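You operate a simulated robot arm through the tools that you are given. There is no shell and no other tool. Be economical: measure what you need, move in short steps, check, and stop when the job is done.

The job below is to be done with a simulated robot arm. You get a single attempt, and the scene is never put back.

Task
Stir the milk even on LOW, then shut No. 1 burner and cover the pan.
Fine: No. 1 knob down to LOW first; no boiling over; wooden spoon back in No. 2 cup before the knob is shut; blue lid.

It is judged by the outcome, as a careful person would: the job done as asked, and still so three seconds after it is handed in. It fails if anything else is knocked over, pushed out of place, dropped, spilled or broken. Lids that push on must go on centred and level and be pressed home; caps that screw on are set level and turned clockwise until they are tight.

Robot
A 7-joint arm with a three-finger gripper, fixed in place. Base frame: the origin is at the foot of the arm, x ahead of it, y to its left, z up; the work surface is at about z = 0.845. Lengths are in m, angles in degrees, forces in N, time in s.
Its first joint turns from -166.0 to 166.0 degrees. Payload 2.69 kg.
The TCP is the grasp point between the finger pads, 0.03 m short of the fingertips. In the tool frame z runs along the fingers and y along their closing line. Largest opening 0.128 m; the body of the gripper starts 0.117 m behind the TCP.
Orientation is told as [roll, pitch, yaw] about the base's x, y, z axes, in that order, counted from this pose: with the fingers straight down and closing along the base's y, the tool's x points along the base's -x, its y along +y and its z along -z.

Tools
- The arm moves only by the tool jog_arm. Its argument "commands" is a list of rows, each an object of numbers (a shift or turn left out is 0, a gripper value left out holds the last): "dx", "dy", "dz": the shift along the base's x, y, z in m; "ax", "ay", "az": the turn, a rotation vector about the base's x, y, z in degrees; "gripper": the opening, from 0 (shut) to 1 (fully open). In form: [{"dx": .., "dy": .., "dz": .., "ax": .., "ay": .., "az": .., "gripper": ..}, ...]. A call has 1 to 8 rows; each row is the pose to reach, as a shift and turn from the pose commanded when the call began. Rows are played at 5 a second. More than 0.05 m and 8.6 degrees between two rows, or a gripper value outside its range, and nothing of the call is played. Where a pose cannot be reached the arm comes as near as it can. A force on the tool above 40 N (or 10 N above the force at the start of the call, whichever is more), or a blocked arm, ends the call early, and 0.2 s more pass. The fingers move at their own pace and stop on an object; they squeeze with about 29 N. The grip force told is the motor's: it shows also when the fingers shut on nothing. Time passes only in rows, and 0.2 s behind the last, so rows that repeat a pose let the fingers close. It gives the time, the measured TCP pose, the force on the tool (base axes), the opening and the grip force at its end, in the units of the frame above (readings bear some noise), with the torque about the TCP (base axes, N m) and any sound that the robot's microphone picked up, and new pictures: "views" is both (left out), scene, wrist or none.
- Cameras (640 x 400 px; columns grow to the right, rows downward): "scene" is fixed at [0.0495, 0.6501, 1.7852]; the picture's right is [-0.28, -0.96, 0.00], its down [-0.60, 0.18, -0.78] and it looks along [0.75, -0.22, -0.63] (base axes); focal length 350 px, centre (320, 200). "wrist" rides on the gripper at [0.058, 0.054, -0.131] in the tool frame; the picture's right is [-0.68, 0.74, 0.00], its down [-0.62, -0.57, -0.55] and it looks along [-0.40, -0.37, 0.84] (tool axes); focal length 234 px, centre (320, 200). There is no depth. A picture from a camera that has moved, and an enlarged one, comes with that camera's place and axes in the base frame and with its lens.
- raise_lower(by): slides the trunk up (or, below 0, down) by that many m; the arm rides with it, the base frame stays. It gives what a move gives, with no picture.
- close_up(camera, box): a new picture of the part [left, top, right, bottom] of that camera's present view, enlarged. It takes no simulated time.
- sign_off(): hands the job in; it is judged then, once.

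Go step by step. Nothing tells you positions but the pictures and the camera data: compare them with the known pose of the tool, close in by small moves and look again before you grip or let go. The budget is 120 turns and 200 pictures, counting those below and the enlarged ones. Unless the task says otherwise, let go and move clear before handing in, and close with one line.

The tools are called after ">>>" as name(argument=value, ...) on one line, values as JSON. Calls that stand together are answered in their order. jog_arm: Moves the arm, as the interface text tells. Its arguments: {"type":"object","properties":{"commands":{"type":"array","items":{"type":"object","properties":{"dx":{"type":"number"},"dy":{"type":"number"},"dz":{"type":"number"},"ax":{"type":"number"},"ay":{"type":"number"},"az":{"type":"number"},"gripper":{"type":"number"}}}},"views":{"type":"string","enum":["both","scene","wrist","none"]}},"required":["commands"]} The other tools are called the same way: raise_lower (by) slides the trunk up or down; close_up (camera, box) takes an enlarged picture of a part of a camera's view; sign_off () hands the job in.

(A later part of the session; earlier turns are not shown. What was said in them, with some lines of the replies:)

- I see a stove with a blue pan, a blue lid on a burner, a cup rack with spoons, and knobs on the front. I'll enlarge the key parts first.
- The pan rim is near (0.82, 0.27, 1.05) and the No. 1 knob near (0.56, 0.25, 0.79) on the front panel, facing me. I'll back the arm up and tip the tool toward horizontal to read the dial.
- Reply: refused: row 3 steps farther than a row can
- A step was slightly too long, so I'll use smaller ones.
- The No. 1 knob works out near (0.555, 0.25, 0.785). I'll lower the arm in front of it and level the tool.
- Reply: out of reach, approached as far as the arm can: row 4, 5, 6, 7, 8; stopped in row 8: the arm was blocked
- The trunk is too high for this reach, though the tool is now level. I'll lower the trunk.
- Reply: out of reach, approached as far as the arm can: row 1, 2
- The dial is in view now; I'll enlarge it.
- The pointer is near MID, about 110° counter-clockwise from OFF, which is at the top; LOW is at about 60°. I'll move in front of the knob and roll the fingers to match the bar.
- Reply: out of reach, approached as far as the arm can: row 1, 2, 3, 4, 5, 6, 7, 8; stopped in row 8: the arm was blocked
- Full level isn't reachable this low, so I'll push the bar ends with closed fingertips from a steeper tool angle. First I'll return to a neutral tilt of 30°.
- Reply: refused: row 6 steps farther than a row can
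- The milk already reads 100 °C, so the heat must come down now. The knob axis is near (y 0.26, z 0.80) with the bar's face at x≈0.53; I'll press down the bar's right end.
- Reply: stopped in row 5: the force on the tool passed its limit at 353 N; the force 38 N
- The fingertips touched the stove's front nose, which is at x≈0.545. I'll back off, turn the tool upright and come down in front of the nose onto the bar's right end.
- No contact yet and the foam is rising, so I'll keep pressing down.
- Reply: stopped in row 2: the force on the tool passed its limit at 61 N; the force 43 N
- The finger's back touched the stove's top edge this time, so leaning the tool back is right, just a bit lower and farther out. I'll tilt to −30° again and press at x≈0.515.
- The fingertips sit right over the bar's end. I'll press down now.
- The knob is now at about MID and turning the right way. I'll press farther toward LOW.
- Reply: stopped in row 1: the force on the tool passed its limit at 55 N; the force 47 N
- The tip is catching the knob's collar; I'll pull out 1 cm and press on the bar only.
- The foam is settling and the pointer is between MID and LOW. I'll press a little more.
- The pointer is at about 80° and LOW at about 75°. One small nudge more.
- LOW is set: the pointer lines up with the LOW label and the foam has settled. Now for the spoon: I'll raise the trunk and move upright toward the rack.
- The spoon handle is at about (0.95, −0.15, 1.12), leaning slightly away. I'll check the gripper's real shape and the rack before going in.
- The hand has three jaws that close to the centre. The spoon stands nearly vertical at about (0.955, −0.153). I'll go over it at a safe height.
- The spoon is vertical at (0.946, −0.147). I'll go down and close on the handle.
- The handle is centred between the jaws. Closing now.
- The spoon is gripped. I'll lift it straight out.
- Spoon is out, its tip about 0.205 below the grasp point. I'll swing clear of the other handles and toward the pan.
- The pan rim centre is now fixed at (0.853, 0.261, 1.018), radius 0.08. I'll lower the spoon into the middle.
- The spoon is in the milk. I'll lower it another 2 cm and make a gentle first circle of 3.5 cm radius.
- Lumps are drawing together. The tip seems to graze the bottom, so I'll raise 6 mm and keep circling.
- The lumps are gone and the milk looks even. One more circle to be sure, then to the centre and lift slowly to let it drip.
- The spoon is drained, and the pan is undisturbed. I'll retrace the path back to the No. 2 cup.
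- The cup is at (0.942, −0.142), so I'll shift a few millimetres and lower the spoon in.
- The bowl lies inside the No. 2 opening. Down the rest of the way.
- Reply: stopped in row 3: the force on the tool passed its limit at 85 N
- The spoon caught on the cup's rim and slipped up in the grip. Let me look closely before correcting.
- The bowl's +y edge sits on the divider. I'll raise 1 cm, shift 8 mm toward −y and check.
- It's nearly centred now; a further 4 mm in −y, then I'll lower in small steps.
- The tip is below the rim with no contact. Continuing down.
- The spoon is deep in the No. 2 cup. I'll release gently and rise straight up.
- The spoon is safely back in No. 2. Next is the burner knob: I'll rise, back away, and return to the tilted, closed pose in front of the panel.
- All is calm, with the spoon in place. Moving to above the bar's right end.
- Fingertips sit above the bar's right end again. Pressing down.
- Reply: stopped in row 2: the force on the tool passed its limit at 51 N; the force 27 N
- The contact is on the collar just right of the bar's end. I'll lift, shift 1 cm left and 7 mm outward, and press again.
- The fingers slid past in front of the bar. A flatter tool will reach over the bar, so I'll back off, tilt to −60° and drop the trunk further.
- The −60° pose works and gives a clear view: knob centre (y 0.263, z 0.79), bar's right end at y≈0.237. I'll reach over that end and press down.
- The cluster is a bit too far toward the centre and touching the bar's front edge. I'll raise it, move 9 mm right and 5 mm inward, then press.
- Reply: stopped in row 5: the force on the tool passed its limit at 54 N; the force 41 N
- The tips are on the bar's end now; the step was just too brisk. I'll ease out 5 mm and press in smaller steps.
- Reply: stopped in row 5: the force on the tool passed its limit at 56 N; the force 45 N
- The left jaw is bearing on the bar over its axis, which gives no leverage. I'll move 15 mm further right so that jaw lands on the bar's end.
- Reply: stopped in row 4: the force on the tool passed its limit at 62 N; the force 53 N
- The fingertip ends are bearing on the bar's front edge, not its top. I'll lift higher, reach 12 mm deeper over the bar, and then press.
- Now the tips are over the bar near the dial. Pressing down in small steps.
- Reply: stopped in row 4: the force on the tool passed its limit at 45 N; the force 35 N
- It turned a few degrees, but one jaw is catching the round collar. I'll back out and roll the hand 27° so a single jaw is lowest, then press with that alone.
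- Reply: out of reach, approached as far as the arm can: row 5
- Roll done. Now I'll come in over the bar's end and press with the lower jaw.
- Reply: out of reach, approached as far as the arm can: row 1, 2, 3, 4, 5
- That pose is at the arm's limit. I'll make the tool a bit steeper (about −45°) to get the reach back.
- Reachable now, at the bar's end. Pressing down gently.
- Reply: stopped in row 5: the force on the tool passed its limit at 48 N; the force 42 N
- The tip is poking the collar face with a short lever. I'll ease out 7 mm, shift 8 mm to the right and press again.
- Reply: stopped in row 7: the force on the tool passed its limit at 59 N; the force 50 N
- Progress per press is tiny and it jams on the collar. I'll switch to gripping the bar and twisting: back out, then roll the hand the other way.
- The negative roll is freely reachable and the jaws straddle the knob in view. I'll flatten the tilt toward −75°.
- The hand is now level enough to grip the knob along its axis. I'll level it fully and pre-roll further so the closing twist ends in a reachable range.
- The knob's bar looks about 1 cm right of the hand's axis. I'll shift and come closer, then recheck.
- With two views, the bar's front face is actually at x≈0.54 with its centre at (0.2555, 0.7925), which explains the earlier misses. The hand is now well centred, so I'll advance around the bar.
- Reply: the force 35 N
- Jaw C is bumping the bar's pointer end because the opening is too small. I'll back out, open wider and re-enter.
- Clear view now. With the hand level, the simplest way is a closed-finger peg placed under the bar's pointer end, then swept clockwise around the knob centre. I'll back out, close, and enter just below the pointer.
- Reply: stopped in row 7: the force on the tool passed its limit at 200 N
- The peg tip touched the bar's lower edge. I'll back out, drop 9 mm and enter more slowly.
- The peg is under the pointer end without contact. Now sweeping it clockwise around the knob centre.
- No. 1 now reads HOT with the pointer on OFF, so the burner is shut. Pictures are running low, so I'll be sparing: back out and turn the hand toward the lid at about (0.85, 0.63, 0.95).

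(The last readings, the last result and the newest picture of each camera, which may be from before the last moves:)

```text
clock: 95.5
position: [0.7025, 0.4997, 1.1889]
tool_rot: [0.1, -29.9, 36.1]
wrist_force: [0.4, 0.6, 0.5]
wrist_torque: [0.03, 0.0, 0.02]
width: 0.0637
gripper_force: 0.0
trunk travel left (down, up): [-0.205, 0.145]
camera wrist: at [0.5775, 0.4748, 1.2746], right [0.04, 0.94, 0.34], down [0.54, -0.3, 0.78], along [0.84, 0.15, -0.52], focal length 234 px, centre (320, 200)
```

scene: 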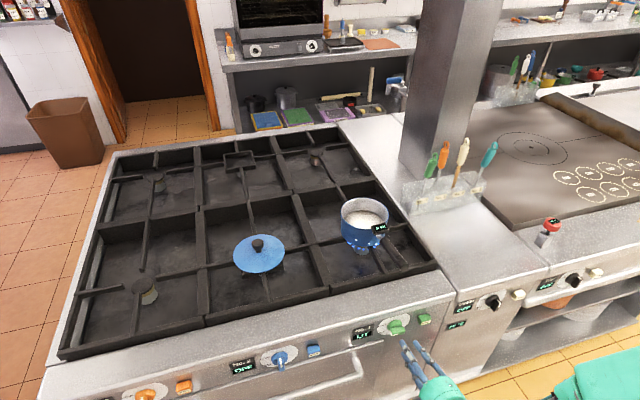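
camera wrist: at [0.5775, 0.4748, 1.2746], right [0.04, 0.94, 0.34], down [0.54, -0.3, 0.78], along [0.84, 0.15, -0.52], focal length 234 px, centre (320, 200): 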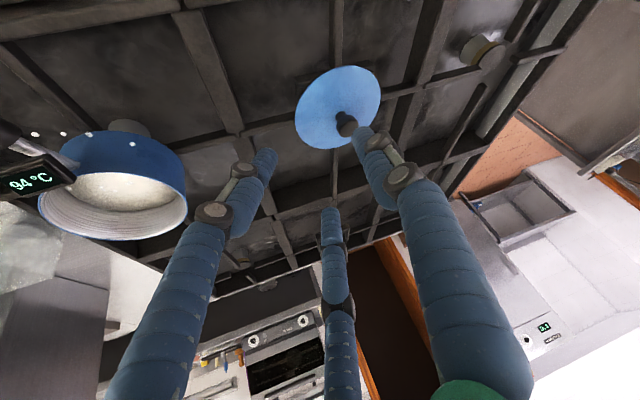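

Milk is at 94 °C and cooling. The lid's knob is around (0.86, 0.622, 0.96); I'll approach along the tool's axis.

>>> jog_arm(commands=[{"dx": 0.025, "dy": 0.02, "dz": -0.03}, {"dx": 0.05, "dy": 0.04, "dz": -0.06}, {"dx": 0.073, "dy": 0.058, "dz": -0.09}, {"dx": 0.096, "dy": 0.076, "dz": -0.12}, {"dx": 0.1155, "dy": 0.092, "dz": -0.145}], views="wrist")

```text
clock: 96.7
position: [0.8128, 0.5937, 1.0422]
tool_rot: [0.1, -29.9, 35.9]
wrist_force: [-0.3, 0.2, -0.2]
wrist_torque: [0.03, 0.0, 0.03]
width: 0.0639
gripper_force: 0.1
trunk travel left (down, up): [-0.205, 0.145]
camera wrist: at [0.6886, 0.5693, 1.1275], right [0.04, 0.94, 0.34], down [0.54, -0.3, 0.78], along [0.84, 0.15, -0.52], focal length 234 px, centre (320, 200)
```

wrist: 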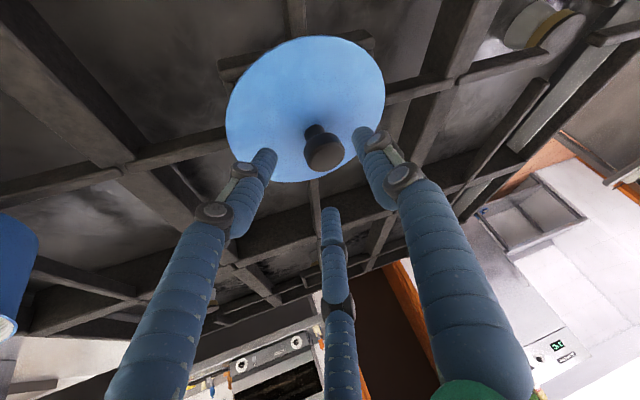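

The knob top measures (0.863, 0.623, 0.967). I'll align and descend along the axis so the fingertips straddle it.

>>> jog_arm(commands=[{"dx": 0.013, "dy": 0.003, "dz": -0.004}, {"dx": 0.022, "dy": 0.009, "dz": -0.022}, {"dx": 0.03, "dy": 0.015, "dz": -0.044}, {"dx": 0.038, "dy": 0.021, "dz": -0.062}], views="wrist")

```text
clock: 97.7
position: [0.8531, 0.6126, 0.9801]
tool_rot: [0.1, -29.9, 36.1]
wrist_force: [0.1, 0.0, 0.9]
wrist_torque: [-0.06, 0.04, -0.01]
width: 0.0669
gripper_force: 6.3
trunk travel left (down, up): [-0.205, 0.145]
camera wrist: at [0.7278, 0.588, 1.0659], right [0.04, 0.94, 0.34], down [0.54, -0.3, 0.78], along [0.84, 0.15, -0.52], focal length 234 px, centre (320, 200)
```

wrist: 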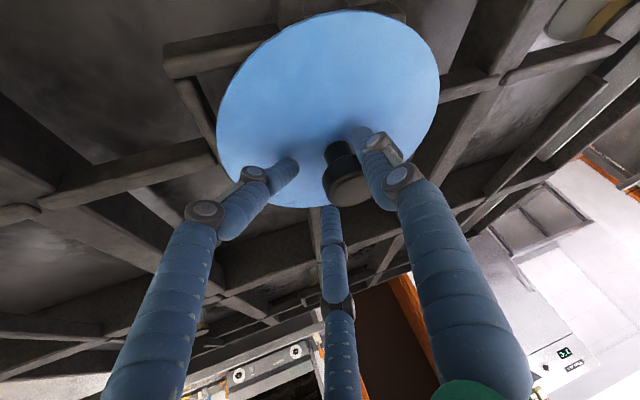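

>>> close_up(camera="scene", box=[210, 190, 310, 290])

```text
4.00 times, centred on (260, 240) of scene
camera zoom: at [0.0495, 0.6501, 1.7852], right [-0.28, -0.96, 0.0], down [-0.6, 0.18, -0.78], along [0.75, -0.22, -0.63], focal length 1400 px, centre (560, 40)
```

zoom: 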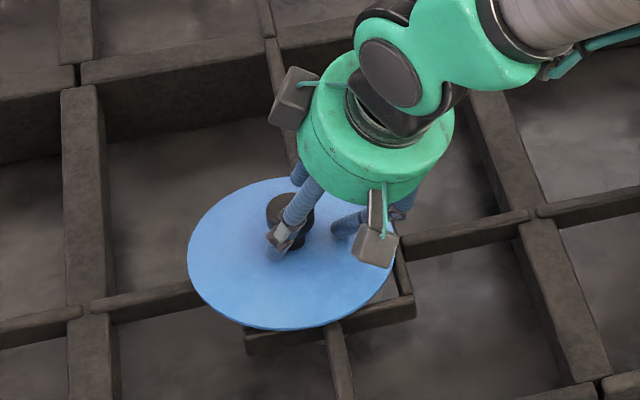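

The lid was nudged about 2 cm toward +y on the grate, so the knob is now near (0.868, 0.640). I'll back up along the axis, re-centre and come down again with a wider opening.

>>> jog_arm(commands=[{"dx": -0.012, "dy": -0.009, "dz": 0.026}, {"dx": -0.023, "dy": -0.005, "dz": 0.057, "gripper": 0.65}, {"dx": -0.023, "dy": -0.0006, "dz": 0.057, "gripper": 0.65}, {"dx": -0.012, "dy": 0.008, "dz": 0.034}], views="wrist")

```text
clock: 98.7
position: [0.8412, 0.6245, 1.0165]
tool_rot: [0.2, -29.8, 36.2]
wrist_force: [-1.5, 0.7, 0.6]
wrist_torque: [0.0, -0.01, -0.01]
width: 0.0833
gripper_force: 0.0
trunk travel left (down, up): [-0.205, 0.145]
camera wrist: at [0.7151, 0.5978, 1.1023], right [0.04, 0.94, 0.34], down [0.54, -0.3, 0.78], along [0.84, 0.15, -0.52], focal length 234 px, centre (320, 200)
```

wrist: 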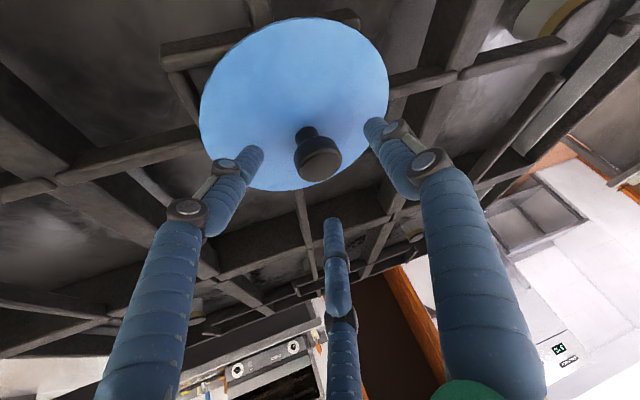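

The knob is now centred between the jaws. Descending along the axis and closing.

>>> jog_arm(commands=[{"dx": 0.004, "dy": 0.002, "dz": -0.011}, {"dx": 0.008, "dy": 0.005, "dz": -0.022}, {"dx": 0.012, "dy": 0.008, "dz": -0.031}, {"dx": 0.012, "dy": 0.008, "dz": -0.031, "gripper": 0.4}, {"dx": 0.012, "dy": 0.008, "dz": -0.031, "gripper": 0.2}, {"dx": 0.012, "dy": 0.008, "dz": -0.031, "gripper": 0.0}, {"dx": 0.012, "dy": 0.008, "dz": -0.031, "gripper": 0.0}], views="wrist")

```text
clock: 100.2
position: [0.8516, 0.6296, 0.9857]
tool_rot: [0.1, -29.9, 35.9]
wrist_force: [-0.3, 1.2, -0.5]
wrist_torque: [0.06, 0.13, 0.0]
width: 0.0459
gripper_force: 28.5
trunk travel left (down, up): [-0.205, 0.145]
camera wrist: at [0.7261, 0.6057, 1.0717], right [0.04, 0.94, 0.34], down [0.54, -0.31, 0.78], along [0.84, 0.15, -0.52], focal length 234 px, centre (320, 200)
```

wrist: 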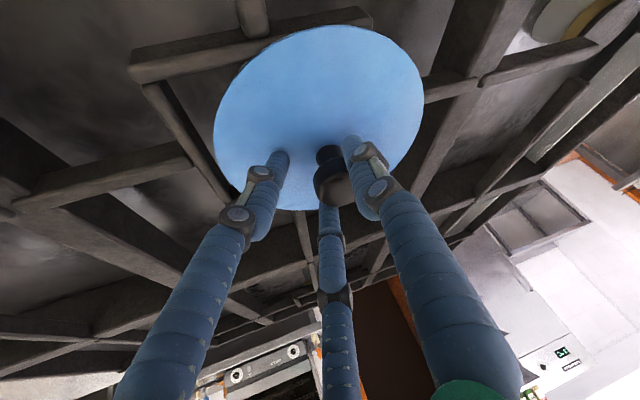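

The jaws have stopped at 46 mm with full grip. I'll test with a small lift.

>>> jog_arm(commands=[{"dz": 0.01}, {"dz": 0.02}, {"dz": 0.03}], views="none")

>>> close_up(camera="scene", box=[180, 170, 340, 290])

```text
clock: 101.0
position: [0.8498, 0.6289, 1.0164]
tool_rot: [0.2, -30.0, 36.0]
wrist_force: [0.6, 0.1, -1.6]
wrist_torque: [-0.02, -0.02, 0.04]
width: 0.0456
gripper_force: 28.8
trunk travel left (down, up): [-0.205, 0.145]
```

```text
3.33 times, centred on (260, 230) of scene
camera zoom: at [0.0495, 0.6501, 1.7852], right [-0.28, -0.96, 0.0], down [-0.6, 0.18, -0.78], along [0.75, -0.22, -0.63], focal length 1167 px, centre (520, 100)
```

zoom: 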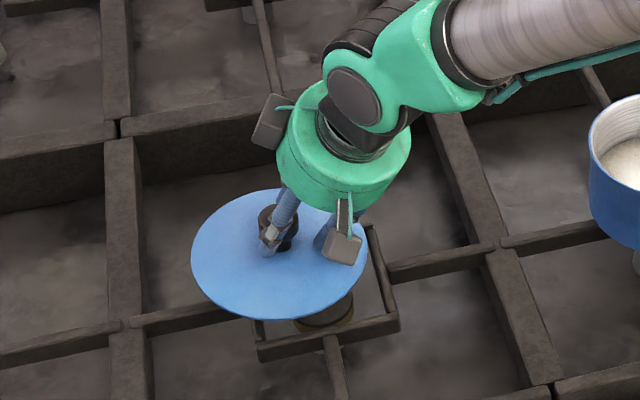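

The lid lifted cleanly and looks level. I'll raise it and carry it toward the pan.

>>> jog_arm(commands=[{"dz": 0.04}, {"dz": 0.08}, {"dz": 0.12}, {"dy": -0.045, "dz": 0.12}, {"dy": -0.09, "dz": 0.12}, {"dy": -0.135, "dz": 0.12}, {"dx": -0.005, "dy": -0.18, "dz": 0.12}, {"dx": -0.01, "dy": -0.225, "dz": 0.12}], views="none")

>>> jog_arm(commands=[{"dx": -0.005, "dy": -0.045}, {"dx": -0.01, "dy": -0.09}, {"dx": -0.015, "dy": -0.13}, {"dx": -0.015, "dy": -0.15}, {"dx": -0.015, "dy": -0.15, "dz": -0.02}], views="wrist")

>>> close_up(camera="scene", box=[290, 140, 450, 260])

```text
clock: 102.8
position: [0.8405, 0.4039, 1.1396]
tool_rot: [0.1, -30.0, 36.0]
wrist_force: [-0.1, -0.2, -1.3]
wrist_torque: [-0.03, 0.03, -0.01]
width: 0.0458
gripper_force: 29.0
trunk travel left (down, up): [-0.205, 0.145]
```

```text
clock: 104.0
position: [0.8249, 0.253, 1.1177]
tool_rot: [0.2, -29.9, 36.0]
wrist_force: [-0.4, -0.4, -0.9]
wrist_torque: [-0.03, 0.06, -0.03]
width: 0.0457
gripper_force: 29.5
trunk travel left (down, up): [-0.205, 0.145]
camera wrist: at [0.6995, 0.2279, 1.2019], right [0.04, 0.94, 0.34], down [0.54, -0.31, 0.78], along [0.84, 0.15, -0.52], focal length 234 px, centre (320, 200)
```

wrist: 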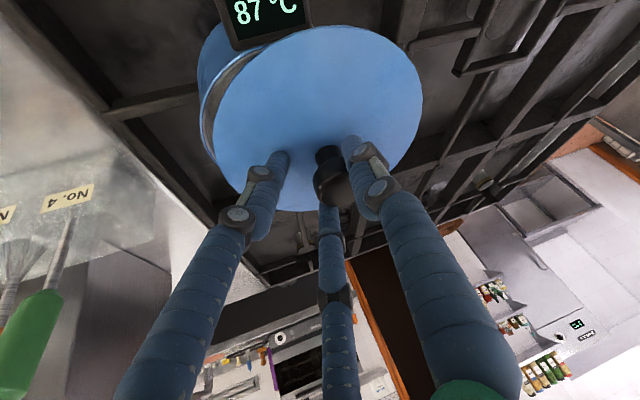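

```text
3.33 times, centred on (370, 200) of scene
camera zoom: at [0.0495, 0.6501, 1.7852], right [-0.28, -0.96, 0.0], down [-0.6, 0.18, -0.78], along [0.75, -0.22, -0.63], focal length 1167 px, centre (153, 200)
```

zoom: 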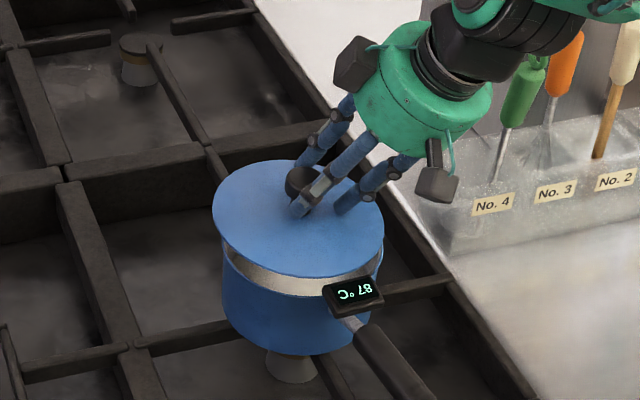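

The lid is about 7 mm toward +y of the pan's centre. I'll correct that and lower gently.

>>> jog_arm(commands=[{"dx": -0.001, "dy": -0.007}, {"dx": -0.001, "dy": -0.007, "dz": -0.009}, {"dx": -0.001, "dy": -0.007, "dz": -0.017}, {"dx": -0.001, "dy": -0.007, "dz": -0.022}], views="none")

>>> close_up(camera="scene", box=[310, 160, 430, 260])

```text
clock: 105.0
position: [0.8252, 0.247, 1.0976]
tool_rot: [0.0, -30.3, 36.1]
wrist_force: [1.0, -1.8, 18.9]
wrist_torque: [-0.42, 1.24, -0.02]
width: 0.0466
gripper_force: 29.4
trunk travel left (down, up): [-0.205, 0.145]
```

```text
4.00 times, centred on (370, 210) of scene
camera zoom: at [0.0495, 0.6501, 1.7852], right [-0.28, -0.96, 0.0], down [-0.6, 0.18, -0.78], along [0.75, -0.22, -0.63], focal length 1400 px, centre (120, 160)
```

zoom: 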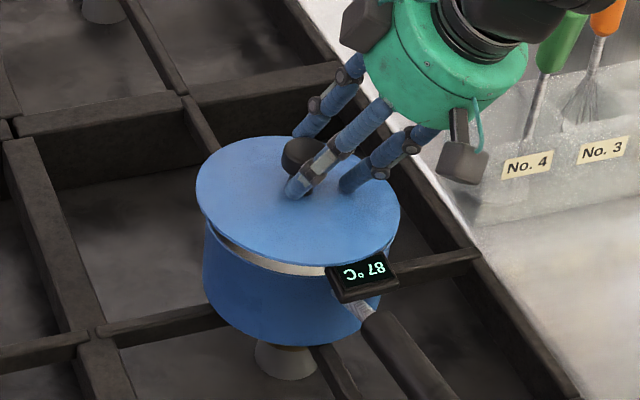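

The lid's edge is resting on the thermometer display at the handle side. I'll lift 12 mm, shift 6 mm away from it and lower again.

>>> jog_arm(commands=[{"dz": 0.012}, {"dx": 0.007, "dy": -0.001, "dz": 0.012}, {"dx": 0.007, "dy": -0.001, "dz": 0.004}, {"dx": 0.007, "dy": -0.001, "dz": -0.001}, {"dx": 0.007, "dy": -0.001, "dz": -0.004}], views="none")

```text
clock: 106.2
position: [0.8319, 0.2467, 1.0915]
tool_rot: [0.1, -30.2, 36.0]
wrist_force: [1.6, -0.3, 16.2]
wrist_torque: [-0.14, 1.2, 0.02]
width: 0.0484
gripper_force: 29.1
trunk travel left (down, up): [-0.205, 0.145]
```

>>> close_up(camera="scene", box=[320, 175, 416, 260])

```text
4.71 times, centred on (368, 218) of scene
camera zoom: at [0.0495, 0.6501, 1.7852], right [-0.28, -0.96, 0.0], down [-0.6, 0.18, -0.78], along [0.75, -0.22, -0.63], focal length 1647 px, centre (94, 118)
```

zoom: 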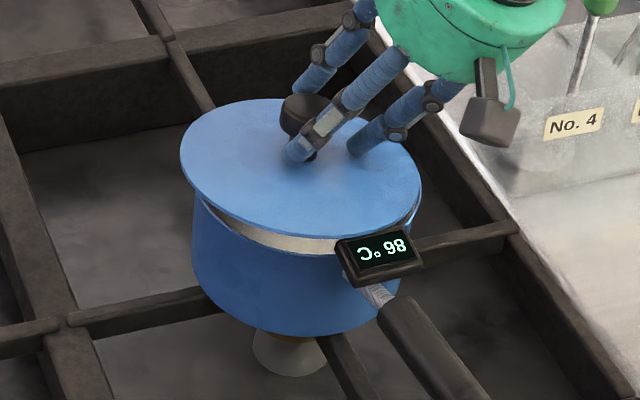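

The front edge is still propped by the display, which begins about 3–5 mm outside the lid's radius. I'll lift slightly, shift another 5 mm away and lower again.

>>> jog_arm(commands=[{"dz": 0.01}, {"dx": 0.006, "dy": 0.001, "dz": 0.01}, {"dx": 0.006, "dy": 0.001, "dz": 0.003}, {"dx": 0.006, "dy": 0.001, "dz": -0.002}, {"dx": 0.006, "dy": 0.001, "dz": -0.004}], views="none")

```text
clock: 107.5
position: [0.8379, 0.2482, 1.0863]
tool_rot: [0.1, -30.0, 36.0]
wrist_force: [-0.7, 0.6, -2.7]
wrist_torque: [-0.01, -0.03, 0.0]
width: 0.0453
gripper_force: 28.8
trunk travel left (down, up): [-0.205, 0.145]
```

It has cleared the display, with only the lid's weight felt. Lowering in small steps.

>>> jog_arm(commands=[{"dz": -0.002}, {"dz": -0.004}, {"dz": -0.006}], views="none")

```text
clock: 108.2
position: [0.8382, 0.2478, 1.079]
tool_rot: [0.1, -29.9, 36.0]
wrist_force: [-0.2, -0.8, -1.2]
wrist_torque: [-0.02, 0.01, 0.02]
width: 0.0456
gripper_force: 28.9
trunk travel left (down, up): [-0.205, 0.145]
```

>>> close_up(camera="scene", box=[320, 175, 416, 260])

```text
4.71 times, centred on (368, 218) of scene
camera zoom: at [0.0495, 0.6501, 1.7852], right [-0.28, -0.96, 0.0], down [-0.6, 0.18, -0.78], along [0.75, -0.22, -0.63], focal length 1647 px, centre (94, 118)
```

zoom: 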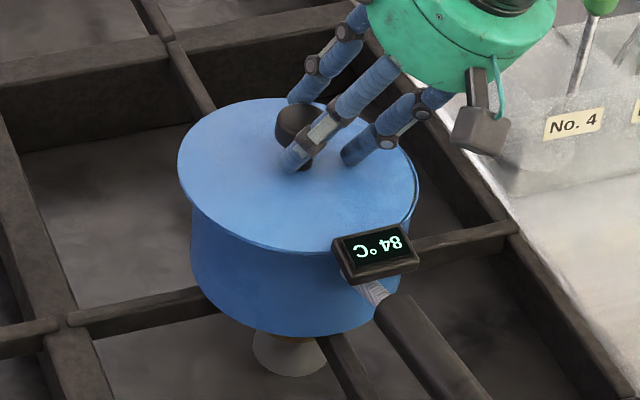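

The lid now looks level and just above the rim, about 4–5 mm too far toward +y. I'll nudge it to centre and lower to contact.

>>> jog_arm(commands=[{"dy": -0.002}, {"dy": -0.0045}, {"dy": -0.0045, "dz": -0.002}, {"dy": -0.0045, "dz": -0.004}], views="none")

```text
clock: 109.2
position: [0.8383, 0.2433, 1.077]
tool_rot: [0.1, -29.8, 36.0]
wrist_force: [0.2, 0.0, -2.0]
wrist_torque: [-0.01, 0.05, -0.02]
width: 0.0453
gripper_force: 28.4
trunk travel left (down, up): [-0.205, 0.145]
```

>>> jog_arm(commands=[{"dz": -0.002}, {"dz": -0.004}, {"dz": -0.006}], views="none")

```text
clock: 110.0
position: [0.839, 0.2435, 1.0724]
tool_rot: [0.0, -30.2, 36.1]
wrist_force: [2.6, 2.3, 19.7]
wrist_torque: [-0.19, 0.94, -0.07]
width: 0.0454
gripper_force: 28.8
trunk travel left (down, up): [-0.205, 0.145]
```

The lid's front edge is seated on the rim. I'll ease the pressure and open the jaws slowly.

>>> jog_arm(commands=[{"dz": 0.001}, {"dz": 0.001, "gripper": 0.4}, {"dz": 0.001, "gripper": 0.5}, {"dz": 0.001, "gripper": 0.65}, {"dz": 0.001, "gripper": 0.7}], views="none")

>>> close_up(camera="scene", box=[320, 175, 416, 260])

```text
clock: 111.2
position: [0.8387, 0.2432, 1.0713]
tool_rot: [0.1, -29.9, 36.0]
wrist_force: [-0.5, -0.3, 1.5]
wrist_torque: [-0.05, 0.05, -0.02]
width: 0.0912
gripper_force: 0.1
trunk travel left (down, up): [-0.205, 0.145]
```

```text
4.71 times, centred on (368, 218) of scene
camera zoom: at [0.0495, 0.6501, 1.7852], right [-0.28, -0.96, 0.0], down [-0.6, 0.18, -0.78], along [0.75, -0.22, -0.63], focal length 1647 px, centre (94, 118)
```

zoom: 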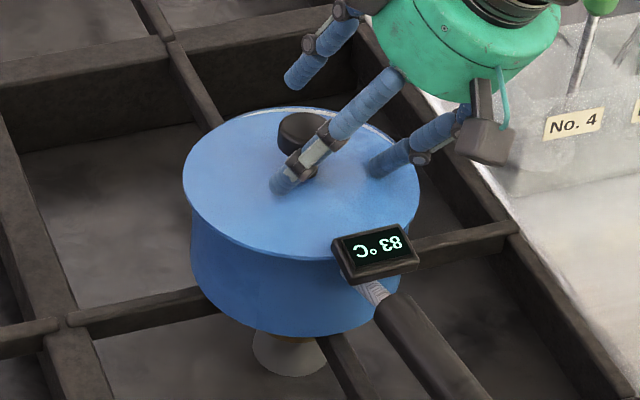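

The lid is down and level but sits about 7 mm toward the handle side. I'll partly close so one jaw nears the knob and use it to nudge the lid toward the centre.

>>> jog_arm(commands=[{"gripper": 0.47}, {"gripper": 0.47}, {"dx": 0.003, "dy": -0.0035, "gripper": 0.47}, {"dx": 0.006, "dy": -0.007, "gripper": 0.47}, {"dx": 0.006, "dy": -0.007, "gripper": 0.47}], views="none")

>>> close_up(camera="scene", box=[320, 175, 416, 260])

```text
clock: 112.5
position: [0.8443, 0.2371, 1.0702]
tool_rot: [0.1, -29.8, 36.0]
wrist_force: [0.4, 0.0, 1.2]
wrist_torque: [-0.03, 0.02, 0.0]
width: 0.0605
gripper_force: 0.1
trunk travel left (down, up): [-0.205, 0.145]
```

```text
4.71 times, centred on (368, 218) of scene
camera zoom: at [0.0495, 0.6501, 1.7852], right [-0.28, -0.96, 0.0], down [-0.6, 0.18, -0.78], along [0.75, -0.22, -0.63], focal length 1647 px, centre (94, 118)
```

zoom: 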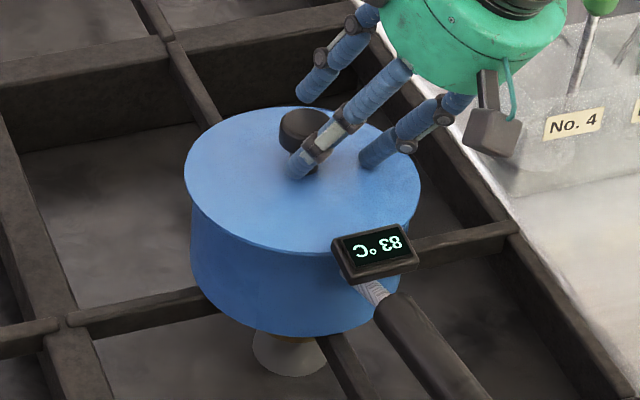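

The lid is centred and level on the pan. I'll open, retreat along the tool axis and rise clear.

>>> jog_arm(commands=[{"gripper": 0.65}, {"gripper": 0.7}, {"dx": -0.012, "dy": -0.009, "dz": 0.026}, {"dx": -0.026, "dy": -0.019, "dz": 0.06}, {"dx": -0.04, "dy": -0.03, "dz": 0.1}, {"dx": -0.07, "dy": -0.05, "dz": 0.13}, {"dx": -0.11, "dy": -0.07, "dz": 0.15}, {"dx": -0.15, "dy": -0.09, "dz": 0.16}], views="scene")

>>> close_up(camera="scene", box=[320, 175, 416, 260])

```text
clock: 114.2
position: [0.693, 0.1457, 1.2282]
tool_rot: [0.2, -29.9, 36.0]
wrist_force: [0.9, 0.7, 0.4]
wrist_torque: [-0.01, 0.0, -0.02]
width: 0.0896
gripper_force: 0.1
trunk travel left (down, up): [-0.205, 0.145]
```

scene: 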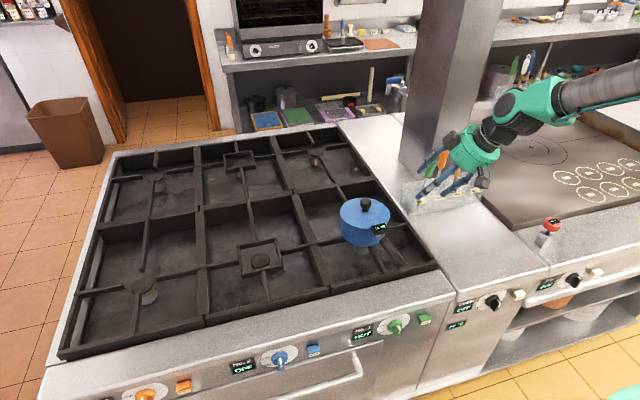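

```text
4.71 times, centred on (368, 218) of scene
camera zoom: at [0.0495, 0.6501, 1.7852], right [-0.28, -0.96, 0.0], down [-0.6, 0.18, -0.78], along [0.75, -0.22, -0.63], focal length 1647 px, centre (94, 118)
```

zoom: 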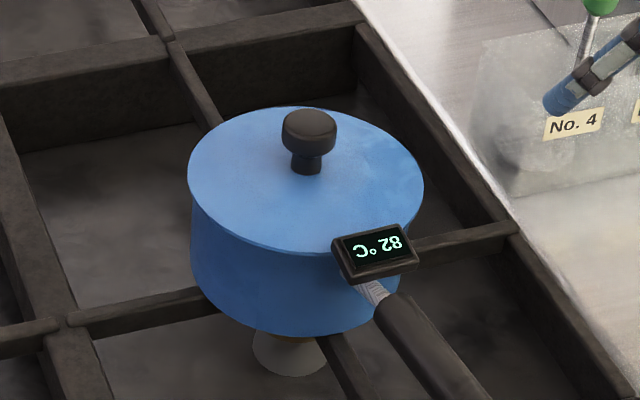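

The lid sits centred and level, and the arm is clear. One last check of the knob and display.

>>> close_up(camera="scene", box=[345, 285, 465, 375])

```text
4.44 times, centred on (405, 330) of scene
camera zoom: at [0.0495, 0.6501, 1.7852], right [-0.28, -0.96, 0.0], down [-0.6, 0.18, -0.78], along [0.75, -0.22, -0.63], focal length 1556 px, centre (-58, -378)
```

zoom: 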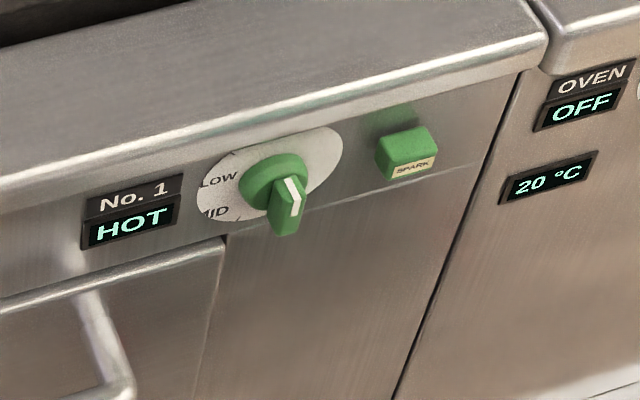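

>>> close_up(camera="scene", box=[377, 310, 417, 350])

```text
10.00 times, centred on (397, 330) of scene
camera zoom: at [0.0495, 0.6501, 1.7852], right [-0.28, -0.96, 0.0], down [-0.6, 0.18, -0.78], along [0.75, -0.22, -0.63], focal length 3500 px, centre (-450, -1100)
```

zoom: 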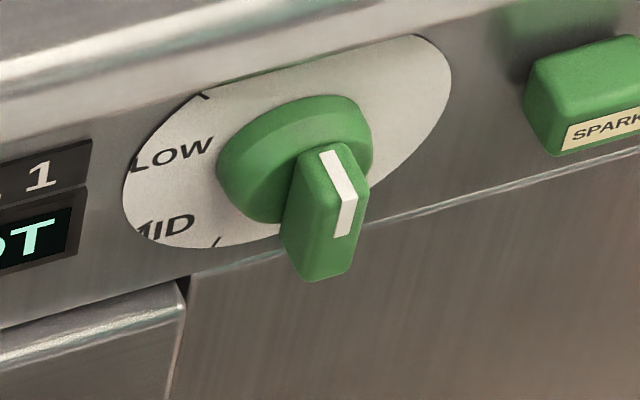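

The pointer stands upright on OFF and the display shows HOT, meaning the burner is out. The spoon is in No. 2, the lid is centred and level, and the arm is clear, so I'm handing in.

>>> sign_off()

```text
The job is handed in.
```

The milk is stirred even on LOW, the wooden spoon is back in the No. 2 cup, the No. 1 burner is shut, and the blue lid is on the pan, centred and level. The milk foamed up at about 100 °C before I got the knob down, and a few small white flecks showed on and beside the pan. I took them for bubbles, but I can't rule out some spatter.
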